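You operate a simulated robot arm through the tools that you are given. There is no shell and no other tool. Be economical: measure what you need, move in short steps, check, and stop when the job is done.

You run a simulated robot arm. Do the job below in one go: nothing can be reset, and whatever is moved stays where it is left.

JOB
Put one of the weights from the top of the test desk 2 on the overlay film there.
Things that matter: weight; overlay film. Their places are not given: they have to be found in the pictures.

The check looks at the end state, three seconds after you hand in, the way a careful person would. Anything else that was tipped, shoved, dropped, spilled or broken makes it a failure.

ROBOT AND FRAMES
A 6-joint arm with a two-finger parallel gripper, fixed in place. Base frame: the origin is at the foot of the arm, x ahead of it, y to its left, z up; the work surface is at about z = 740. Units: mm, degrees, N and s.
With the tool pointing down near the work surface it reaches from about 260 to 680 mm from the base axis. Its first joint turns from -66.0 to 66.0 degrees. Payload 2.9 kg.
Tool frame: the origin (TCP) lies between the finger pads and is the grasp point; the fingertips stand 30 mm ahead of it; z points along the fingers, y is the line along which they close. Largest opening 110 mm; finger width 20, thickness 10; the body of the gripper, 48 by 112 mm, starts 55 mm behind the TCP.
Orientation is told as [roll, pitch, yaw] about the base's x, y, z axes, in that order, counted from this pose: with the fingers straight down and closing along the base's y, the tool's x points along the base's -x, its y along +y and its z along -z.

CONTROLS
- The arm moves only by the tool play_rows. Its argument "steps" is a list of rows, each a list of 7 numbers: the turn, a rotation vector about the tool's x, y, z in units of 180 degrees (1.0 is 180 degrees), then the shift along the tool's x, y, z in units of 500 mm (1.0 is 500 mm), then the finger opening in mm, from 0 to 110. In form: [[ax, ay, az, tx, ty, tz, claw], ...]. A call has 1 to 8 rows; each row is the pose to reach, as a shift and turn from the pose commanded when the call began, along the tool's axes at that moment. A call with a number of a shift or a turn outside -1 to 1 is refused whole. Each row takes 0.2 s and may step no farther than 50 mm and 8.6 degrees from the row before; otherwise, or with a gripper value out of range, the whole call is refused. Where a pose cannot be reached the arm comes as near as it can. A force on the tool above 40 N (or 10 N above the force at the start of the call, whichever is more), or a blocked arm, ends the call early, and 0.2 s more pass. Each finger travels about 108 mm/s and halts on what it meets, pressing with about 35 N; the grip force reading is that of the motor and also rises with nothing between the fingers. The clock runs only during rows and for 0.2 s after the last one: add rows that repeat a pose to give the fingers time. It gives the time, the measured TCP pose, the force on the tool (base axes), the opening and the grip force at its end, in the units of the frame above (readings bear some noise), and new pictures: "pictures" is both (left out), scene, wrist or none.
- Cameras (640 x 400 px; columns grow to the right, rows downward): "scene" is fixed at [70, 431.8, 1381]; the picture's right is [-0.82, -0.58, 0.00], its down [-0.34, 0.49, -0.80] and it looks along [0.46, -0.66, -0.60] (base axes); focal length 365 px, centre (320, 200). "wrist" rides on the gripper at [-36, 0, -57] in the tool frame; the picture's right is [0.00, -1.00, 0.00], its down [0.97, 0.00, -0.24] and it looks along [0.24, 0.00, 0.97] (tool axes); focal length 218 px, centre (320, 200).
- locate(camera, pixels): there is no depth. For up to 12 entries [column, row, z] of the newest picture of that camera ("zoom" is the newest enlarged one), the place [x, y] in the base frame at which the ray of that pixel passes the height z, good to about 3 mm. It takes no simulated time.
- close_up(camera, box): a new picture of the part [left, top, right, bottom] of that camera's present view, enlarged. It takes no simulated time.
- finish_job(): hands the job in; it is judged then, once.

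Keep the steps short. Do not move on a guess: measure, check each grasp and each placing, and mend mistakes. In all there are 60 turns and 120 pictures (those below and enlarged ones count). Leave the gripper open and the arm clear of the work at the hand-in unless told otherwise, and finish with a single line.

The tools are called after ">>>" as a command line: name --pt "numbers of a row" for each row, then --argument value for the rest, lists and objects as JSON in quotes. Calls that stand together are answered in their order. play_rows: Moves the arm, as the interface text tells. Its arguments: {"type":"object","properties":{"steps":{"type":"array","items":{"type":"array","items":{"type":"number"}}},"pictures":{"type":"string","enum":["both","scene","wrist","none"]}},"required":["steps"]} The other tools are called the same way: locate (camera, pixels) gives the place at which the rays of pixels pass given heights; close_up (camera, box) takes an enlarged picture of a part of a camera's view; finish_job () hands the job in.

At the start:

```text
clock: 0.0
ee_pos: [421.7, -239.8, 1077.2]
ee_rot: [0.0, 0.0, -0.1]
contact_force: [0.3, -0.7, 1.4]
grip_width: 110.0
gripper_force: 0.1
```

scene: 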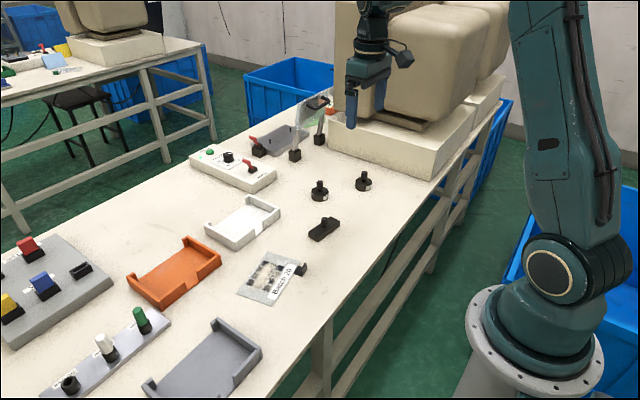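
wrist: 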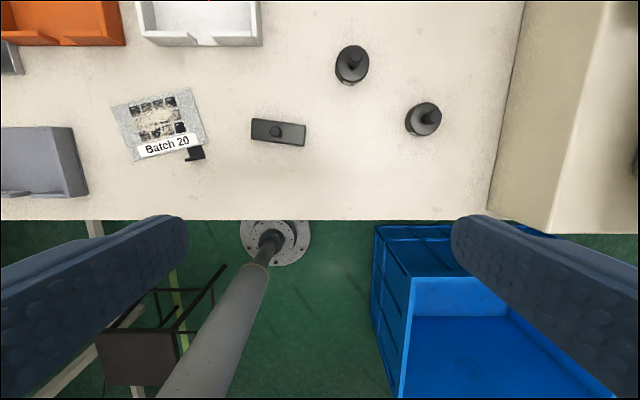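

I see two knobbed dark pieces near (319,190) and (363,181), a dark block with a knob at (323,229), and a film-like sheet labelled "Batch 20" at (270,278). I'll enlarge these first.

>>> close_up --camera "scene" --box '[220, 160, 400, 310]'

>>> close_up --camera "wrist" --box '[90, 30, 470, 220]'

>>> close_up --camera "scene" --box '[180, 80, 350, 200]'

```text
2.67 times, centred on (310, 235) of scene
```

zoom: 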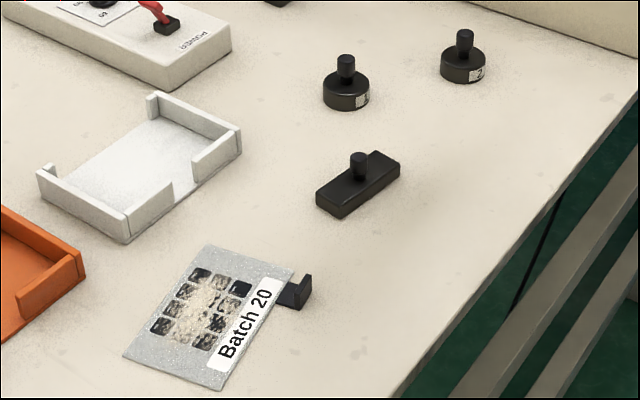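

```text
1.68 times, centred on (280, 125) of wrist
```

zoom: 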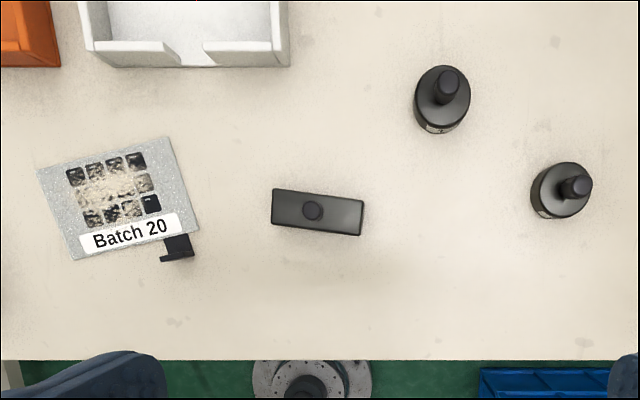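

```text
3.33 times, centred on (265, 140) of scene
```

zoom: 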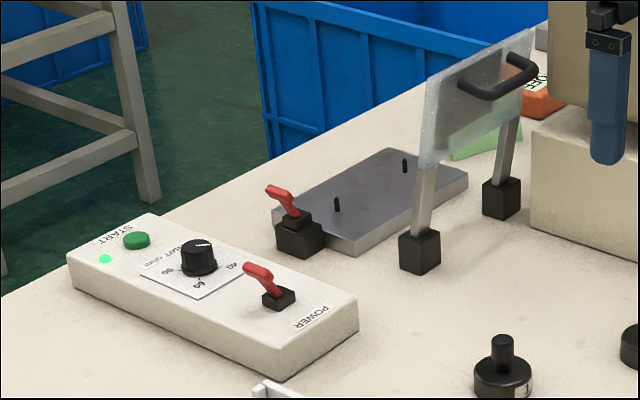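

Two round weights (labels 1 and 2) and the film with its "Batch 20" label are clear. Next I'll measure their positions.

>>> locate --camera "wrist" --pixels '[[351, 67, 765], [356, 56, 790], [422, 120, 765], [432, 117, 790], [112.5, 107, 741], [191, 87.6, 741], [208.7, 142.8, 741], [136.3, 160.6, 741], [154, 118, 741], [278, 132, 755], [197, 153, 741], [320, 219, 740]]'

>>> locate --camera "scene" --pixels '[[317.5, 196, 750], [317.5, 180, 790], [363, 187, 750], [362.6, 171, 790], [278, 228.5, 741], [302, 236, 741], [283, 306, 741], [255, 293, 741]]'

>>> close_up --camera "scene" --box '[300, 165, 380, 215]'

>>> close_up --camera "scene" --box '[225, 245, 321, 310]'

```text
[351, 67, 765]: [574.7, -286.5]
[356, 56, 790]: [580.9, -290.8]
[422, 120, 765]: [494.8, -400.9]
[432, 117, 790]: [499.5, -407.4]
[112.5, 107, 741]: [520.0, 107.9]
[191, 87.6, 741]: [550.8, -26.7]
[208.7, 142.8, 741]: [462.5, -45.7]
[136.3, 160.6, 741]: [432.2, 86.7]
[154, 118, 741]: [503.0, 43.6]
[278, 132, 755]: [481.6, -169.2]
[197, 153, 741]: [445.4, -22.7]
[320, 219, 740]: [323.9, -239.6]
```

```text
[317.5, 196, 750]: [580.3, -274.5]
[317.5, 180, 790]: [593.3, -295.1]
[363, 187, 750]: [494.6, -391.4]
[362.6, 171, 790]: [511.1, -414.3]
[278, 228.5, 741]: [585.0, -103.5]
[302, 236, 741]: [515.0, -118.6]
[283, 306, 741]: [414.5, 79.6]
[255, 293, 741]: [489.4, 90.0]
```

```text
8.00 times, centred on (340, 190) of scene
```

zoom: 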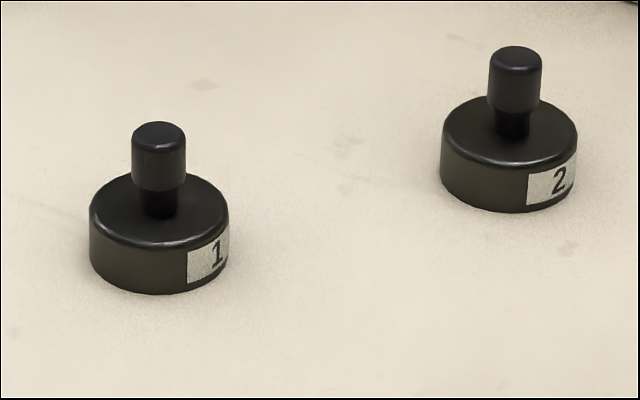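

```text
6.15 times, centred on (273, 278) of scene
```

zoom: 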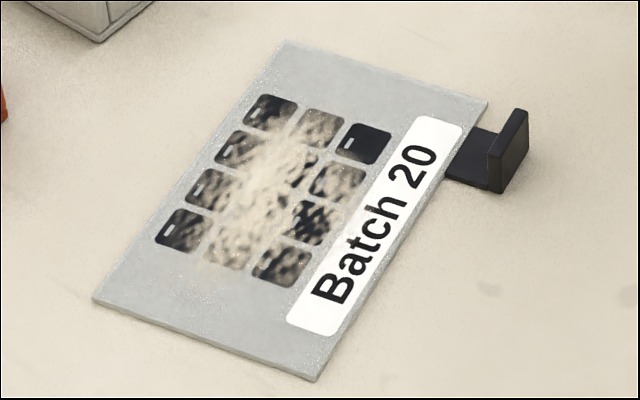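

Film is a flat plate about 138×94 mm, centred near (492,31). Weight 1 is near (579,-288). I'll check the position of the stand near (295,155), then move to an intermediate pose toward weight 1.

>>> locate --camera "scene" --pixels '[[296, 160, 740], [319, 144, 740], [258, 156, 740], [318, 105, 850], [332, 178, 740], [278, 207, 760], [245, 42, 741], [308, 173, 740]]'

>>> play_rows --pt "0 0 0 -0.04 -0.01 0.06 110" --pt "0 0 0 -0.09 -0.03 0.12 110" --pt "0 0 0 -0.14 -0.05 0.18 110" --pt "0 0 0 -0.18 -0.07 0.24 110" --pt "0 0 0 -0.21 -0.094 0.28 110" --pt "0 0 0 -0.21 -0.094 0.28 110"

```text
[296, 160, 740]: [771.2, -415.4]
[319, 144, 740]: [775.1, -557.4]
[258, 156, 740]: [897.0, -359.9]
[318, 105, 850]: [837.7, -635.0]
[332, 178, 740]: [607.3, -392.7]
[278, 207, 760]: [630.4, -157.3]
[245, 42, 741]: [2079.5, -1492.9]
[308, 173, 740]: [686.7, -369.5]
```

```text
clock: 1.4
ee_pos: [526.5, -288.1, 934.7]
ee_rot: [0.0, 0.0, 0.0]
contact_force: [-0.2, 0.5, -0.6]
grip_width: 110.1
gripper_force: 0.1
```

scene: 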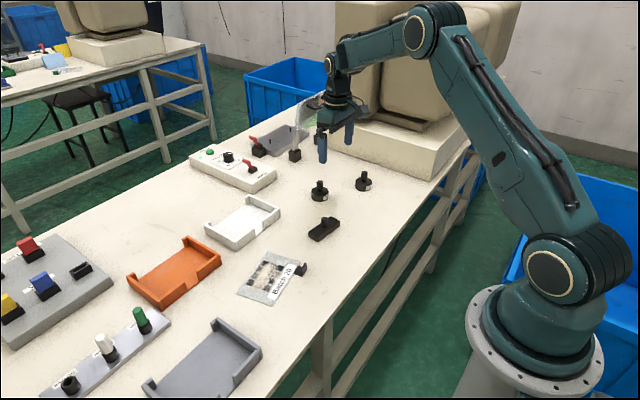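
wrist: 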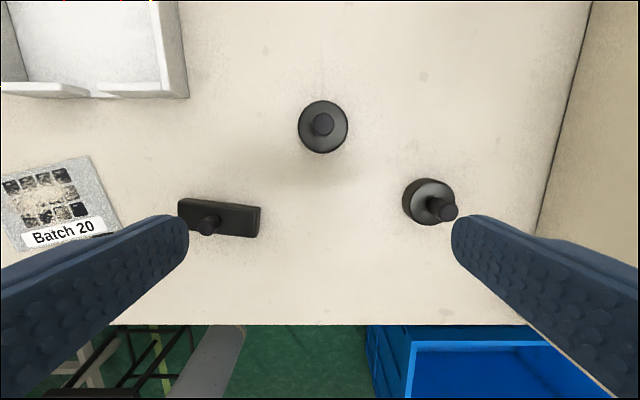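

The weight now sits almost straight under the camera at (323,127). I'll measure its centre and width.

>>> close_up --camera "wrist" --box '[283, 95, 363, 145]'

>>> locate --camera "wrist" --pixels '[[323, 126, 765], [323, 124, 790], [298, 127, 765], [348, 127, 765], [323, 154, 742], [323, 102, 765], [262, 222, 765]]'

>>> close_up --camera "scene" --box '[285, 165, 365, 215]'

```text
8.00 times, centred on (323, 120) of wrist
```

zoom: 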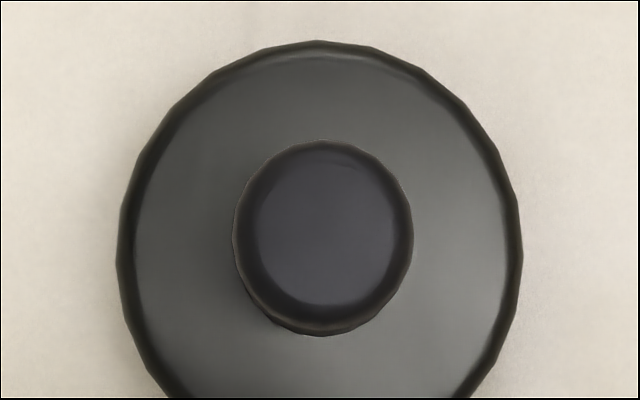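

```text
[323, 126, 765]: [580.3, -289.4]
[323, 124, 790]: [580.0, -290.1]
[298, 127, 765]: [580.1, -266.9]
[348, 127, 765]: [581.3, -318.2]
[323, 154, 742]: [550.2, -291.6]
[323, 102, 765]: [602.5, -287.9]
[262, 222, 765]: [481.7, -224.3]
```

```text
8.00 times, centred on (325, 190) of scene
```

zoom: 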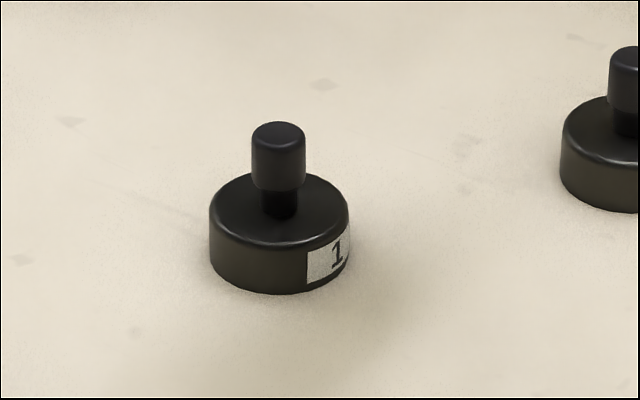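

Weight 1 measures about 50 mm across with its centre at (580,-290). The body tops out near z≈763 and the knob near 800. I'll centre above it and lower until the fingertips straddle the knob.

>>> play_rows --pt "0 0 0 -0.05 -0.003 0.05 110" --pt "0 0 0 -0.107 -0.005 0.1 110" --pt "0 0 0 -0.107 -0.005 0.16 110" --pt "0 0 0 -0.107 -0.005 0.22 110" --pt "0 0 0 -0.107 -0.005 0.22 110"

```text
clock: 2.6
ee_pos: [580.0, -288.1, 826.6]
ee_rot: [0.0, 0.0, 0.0]
contact_force: [-0.5, 0.4, -0.4]
grip_width: 109.9
gripper_force: 0.1
```

scene: 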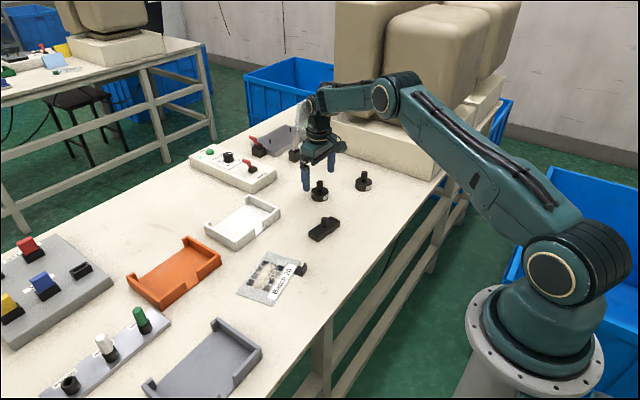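
wrist: 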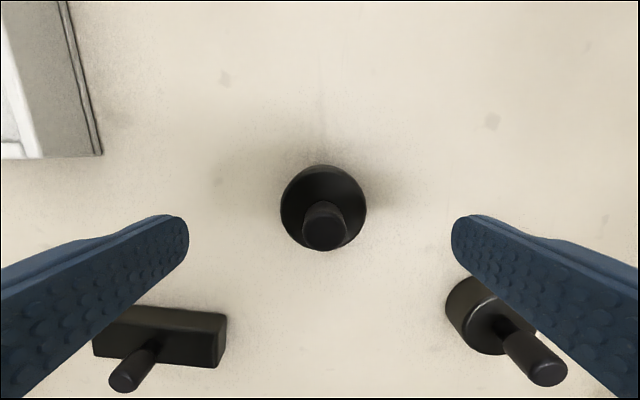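

The weight is centred between the fingers. I'll go down to TCP z≈776 (tips about 6 mm above the desk) with the fingers still open.

>>> play_rows --pt "0 0 0 0 0 0.05 110" --pt "0 0 0 0 0 0.102 110" --pt "0 0 0 0 0 0.102 110"

```text
clock: 3.4
ee_pos: [581.7, -287.1, 776.6]
ee_rot: [0.0, 0.0, 0.0]
contact_force: [0.0, -0.2, -0.3]
grip_width: 109.9
gripper_force: 0.1
```

scene: 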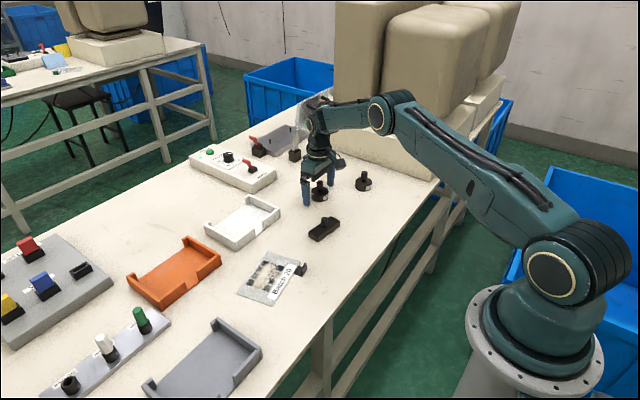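
wrist: 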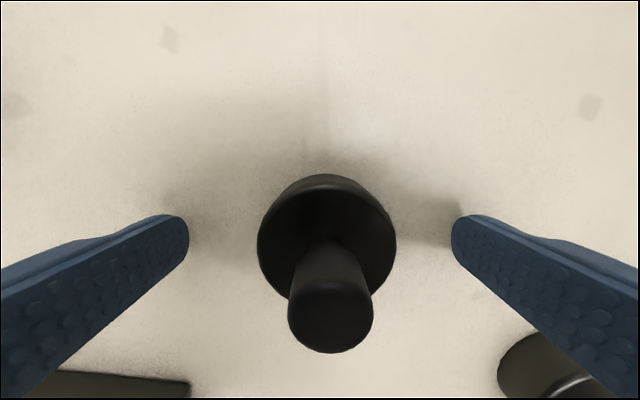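

No contact and the weight is between the pads. I'll close the fingers to grip the body.

>>> play_rows --pt "0 0 0 0 0 0 80" --pt "0 0 0 0 0 0 60" --pt "0 0 0 0 0 0 35" --pt "0 0 0 0 0 0 35" --pt "0 0 0 0 0 0 35"

```text
clock: 4.6
ee_pos: [581.3, -286.7, 775.4]
ee_rot: [0.0, 0.0, 0.1]
contact_force: [-0.5, -0.9, 0.3]
grip_width: 50.5
gripper_force: 34.8
```

scene: 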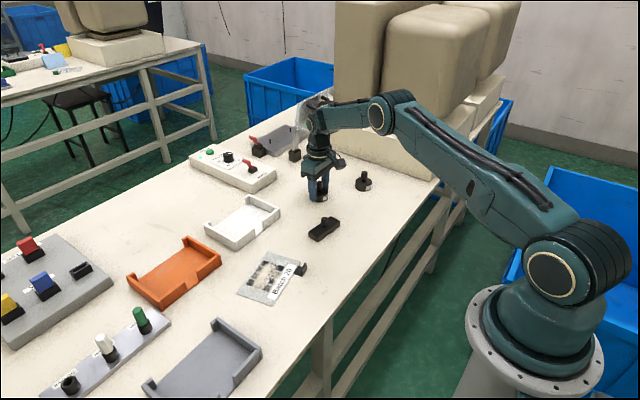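
wrist: 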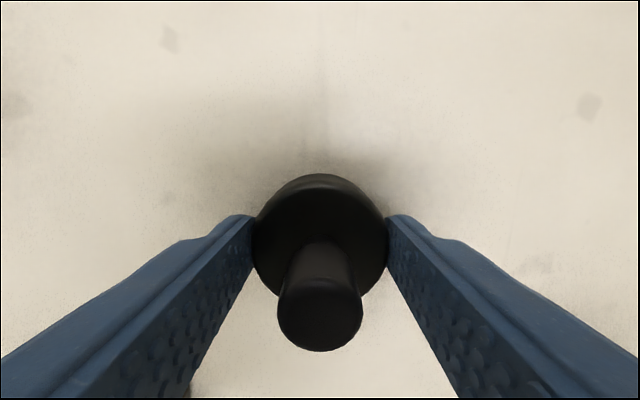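

The opening stopped at 50.5 mm with 35 N, so the weight is held. I'll lift it 125 mm straight up and check.

>>> play_rows --pt "0 0 0 0 0 -0.03 35" --pt "0 0 0 0 0 -0.09 35" --pt "0 0 0 0 0 -0.17 35" --pt "0 0 0 0 0 -0.25 35" --pt "0 0 0 0 0 -0.25 35"

```text
clock: 5.8
ee_pos: [578.5, -285.4, 899.5]
ee_rot: [0.0, 0.0, 0.0]
contact_force: [0.1, 0.4, -3.7]
grip_width: 50.3
gripper_force: 34.8
```

scene: 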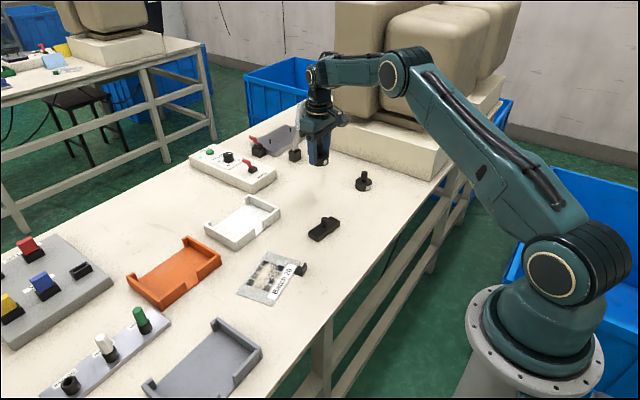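
wrist: 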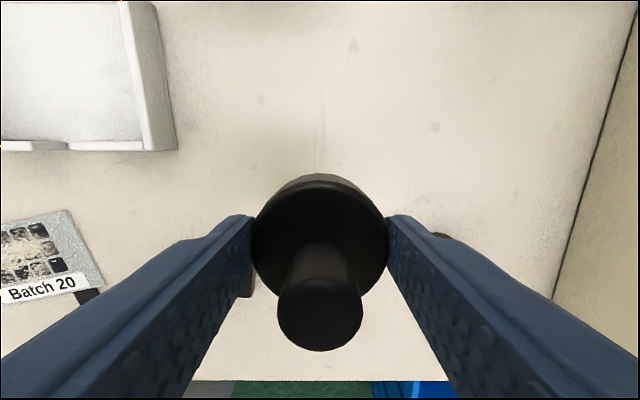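

The weight lifted cleanly and the force changed by about 4 N. I'll carry it across at this height to a point just short of the film, so the wrist camera can see the film.

>>> play_rows --pt "0 0 0 0.035 0.08 0 35" --pt "0 0 0 0.07 0.16 0 35" --pt "0 0 0 0.105 0.24 0 35" --pt "0 0 0 0.14 0.32 0 35" --pt "0 0 0 0.175 0.4 0 35" --pt "0 0 0 0.21 0.48 0 35" --pt "0 0 0 0.245 0.56 0 35" --pt "0 0 0 0.28 0.64 0 35"

```text
clock: 7.6
ee_pos: [441.0, 33.8, 899.7]
ee_rot: [0.0, 0.0, 0.0]
contact_force: [0.5, 0.9, -3.9]
grip_width: 50.1
gripper_force: 34.9
```

scene: 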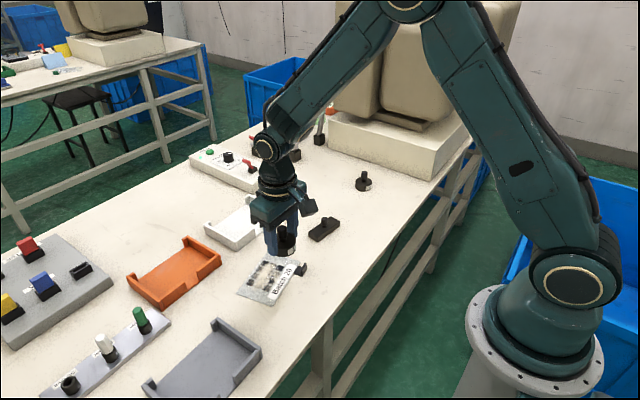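
wrist: 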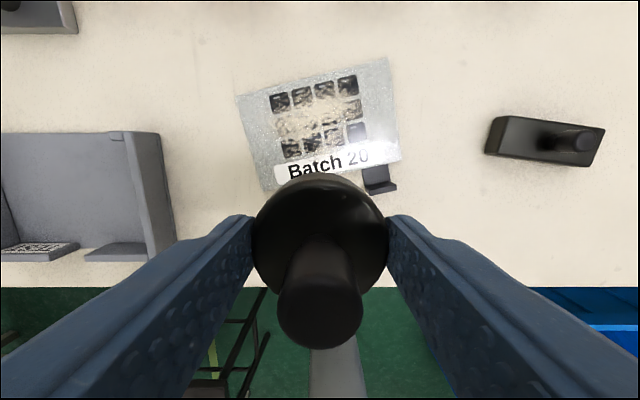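

The film's corners are visible at about (237,96), (387,57), (402,160) and (262,192). I'll locate them.

>>> locate --camera "wrist" --pixels '[[237, 96, 743], [387, 57, 743], [402, 160, 743], [262, 192, 743], [317, 121, 743], [380, 180, 743], [380, 190, 760]]'

>>> close_up --camera "wrist" --box '[220, 40, 428, 170]'

```text
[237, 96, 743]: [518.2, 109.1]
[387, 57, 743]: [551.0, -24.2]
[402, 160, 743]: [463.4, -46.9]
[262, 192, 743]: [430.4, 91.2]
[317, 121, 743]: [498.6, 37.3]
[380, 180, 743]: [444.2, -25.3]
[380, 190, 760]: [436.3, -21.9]
```

```text
3.08 times, centred on (324, 105) of wrist
```

zoom: 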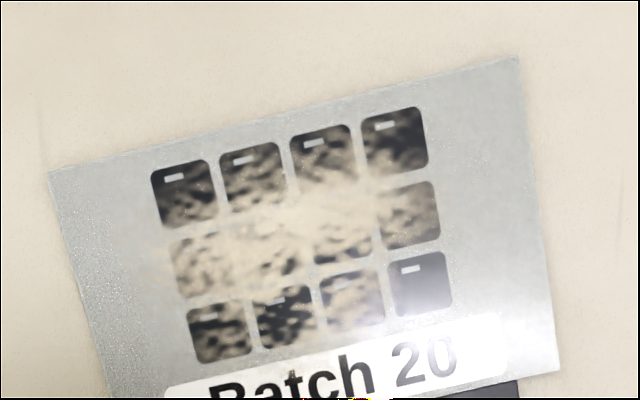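

The film's centre is (491,32). I'll aim for (497,34), on the printed area and clear of the label and edges. I'll move over it and lower to about 14 mm above it.

>>> play_rows --pt "0 0 0 -0.057 0.003 0.02 35" --pt "0 0 0 -0.114 0.006 0.06 35" --pt "0 0 0 -0.114 0.006 0.13 35" --pt "0 0 0 -0.114 0.006 0.19 35" --pt "0 0 0 -0.114 0.006 0.22 35" --pt "0 0 0 -0.114 0.006 0.22 35"

>>> close_up --camera "scene" --box '[205, 195, 333, 310]'

```text
clock: 9.0
ee_pos: [497.7, 35.5, 790.6]
ee_rot: [0.1, -0.2, 0.1]
contact_force: [-0.1, -0.1, -3.2]
grip_width: 50.0
gripper_force: 35.4
```

scene: 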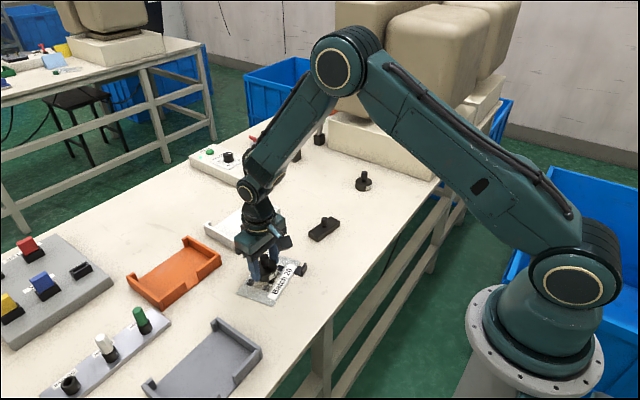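
wrist: 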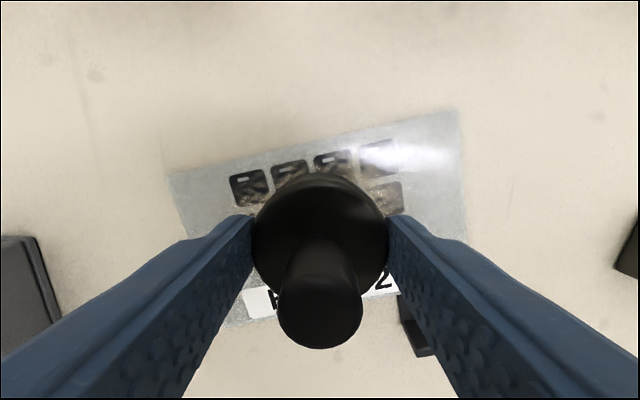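

```text
3.48 times, centred on (269, 252) of scene
```

zoom: 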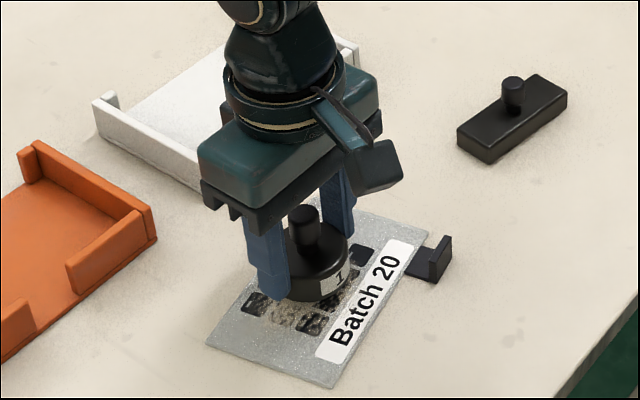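

The weight is over the film with room on all sides. I'll lower it gently and watch the force.

>>> play_rows --pt "0 0 0 0 0 0.01 35" --pt "0 0 0 0 0 0.018 35" --pt "0 0 0 0 0 0.022 35" --pt "0 0 0 0 0 0.024 35" --pictures "none"

```text
clock: 10.0
ee_pos: [498.6, 33.9, 779.5]
ee_rot: [0.0, -0.1, 0.0]
contact_force: [0.5, 0.7, -1.2]
grip_width: 50.2
gripper_force: 34.7
```

The downward pull dropped from 3.5 N to 1.2 N, so it may be starting to touch. I'll go 1 mm lower.

>>> play_rows --pt "0 0 0 0 0 0.001 35" --pt "0 0 0 0 0 0.002 35" --pt "0 0 0 0 0 0.002 35" --pictures "none"

```text
clock: 10.8
ee_pos: [498.5, 35.3, 778.1]
ee_rot: [0.0, -0.2, 0.0]
contact_force: [0.0, -1.0, 11.2]
grip_width: 50.4
gripper_force: 35.1
```

The force is now +11 N upward, so the weight rests on the film. I'll open the fingers in place, modestly.

>>> play_rows --pt "0 0 0 0 0 0 55" --pt "0 0 0 0 0 0 65" --pt "0 0 0 0 0 0 85" --pt "0 0 0 0 0 0 85"

```text
clock: 11.8
ee_pos: [496.3, 34.4, 778.3]
ee_rot: [0.0, 0.0, 0.0]
contact_force: [0.1, 0.5, 0.1]
grip_width: 84.9
gripper_force: 0.1
```

scene: 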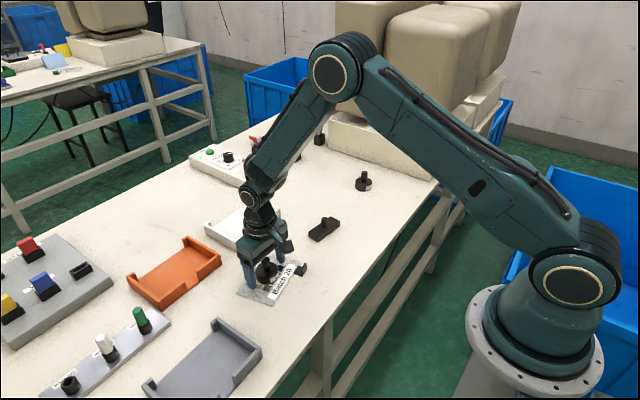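
wrist: 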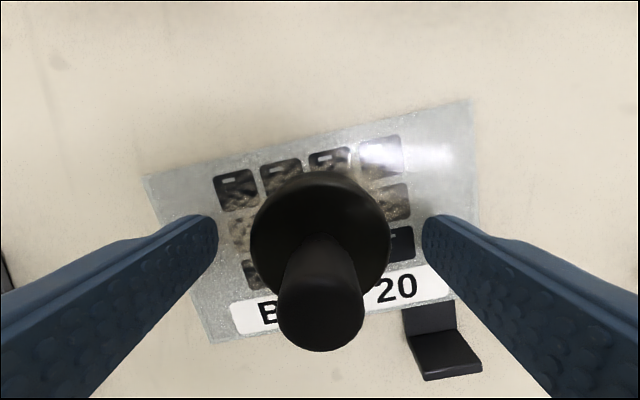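

The fingers are clear on both sides. I'll rise straight up 200 mm, then back off.

>>> play_rows --pt "0 0 0 0 0 -0.04 85" --pt "0 0 0 0 0 -0.12 85" --pt "0 0 0 0 0 -0.2 85" --pt "0 0 0 0 0 -0.28 110" --pt "0 0 0 0 0 -0.36 110" --pt "0 0 0 0.04 -0.08 -0.4 110" --pt "0 0 0 0.08 -0.16 -0.42 110" --pt "0 0 0 0.1 -0.24 -0.44 110"

>>> close_up --camera "scene" --box '[205, 215, 333, 310]'

```text
clock: 13.6
ee_pos: [446.6, -86.6, 998.9]
ee_rot: [0.0, 0.0, -0.1]
contact_force: [0.2, -1.0, -0.8]
grip_width: 110.2
gripper_force: 0.1
```

scene: 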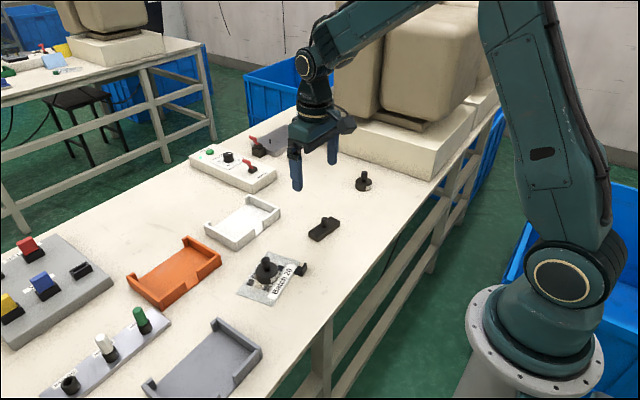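
wrist: 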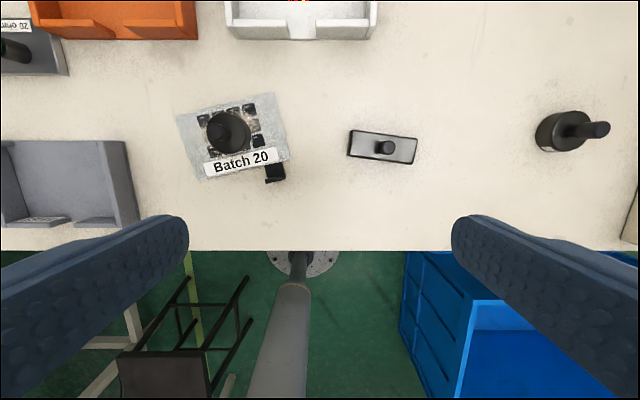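

```text
4.21 times, centred on (269, 262) of scene
```

zoom: 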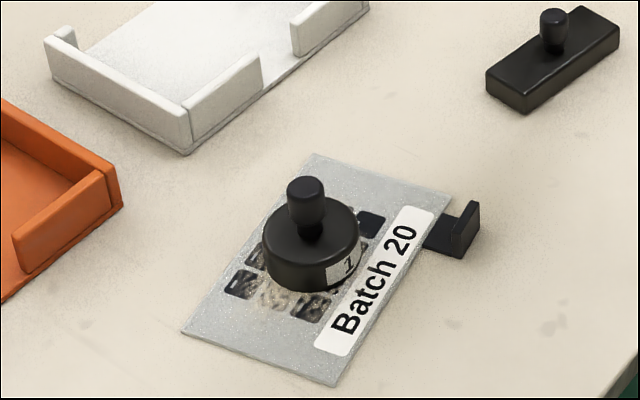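

Weight 1 stands upright, fully on the film. Nothing else has moved, the gripper is open and the arm is clear, so I'm handing in.

>>> finish_job

```text
The job is handed in.
```

Weight 1 from test desk 2 is standing upright on the "Batch 20" overlay film, nothing else was moved, and the gripper is open with the arm clear.
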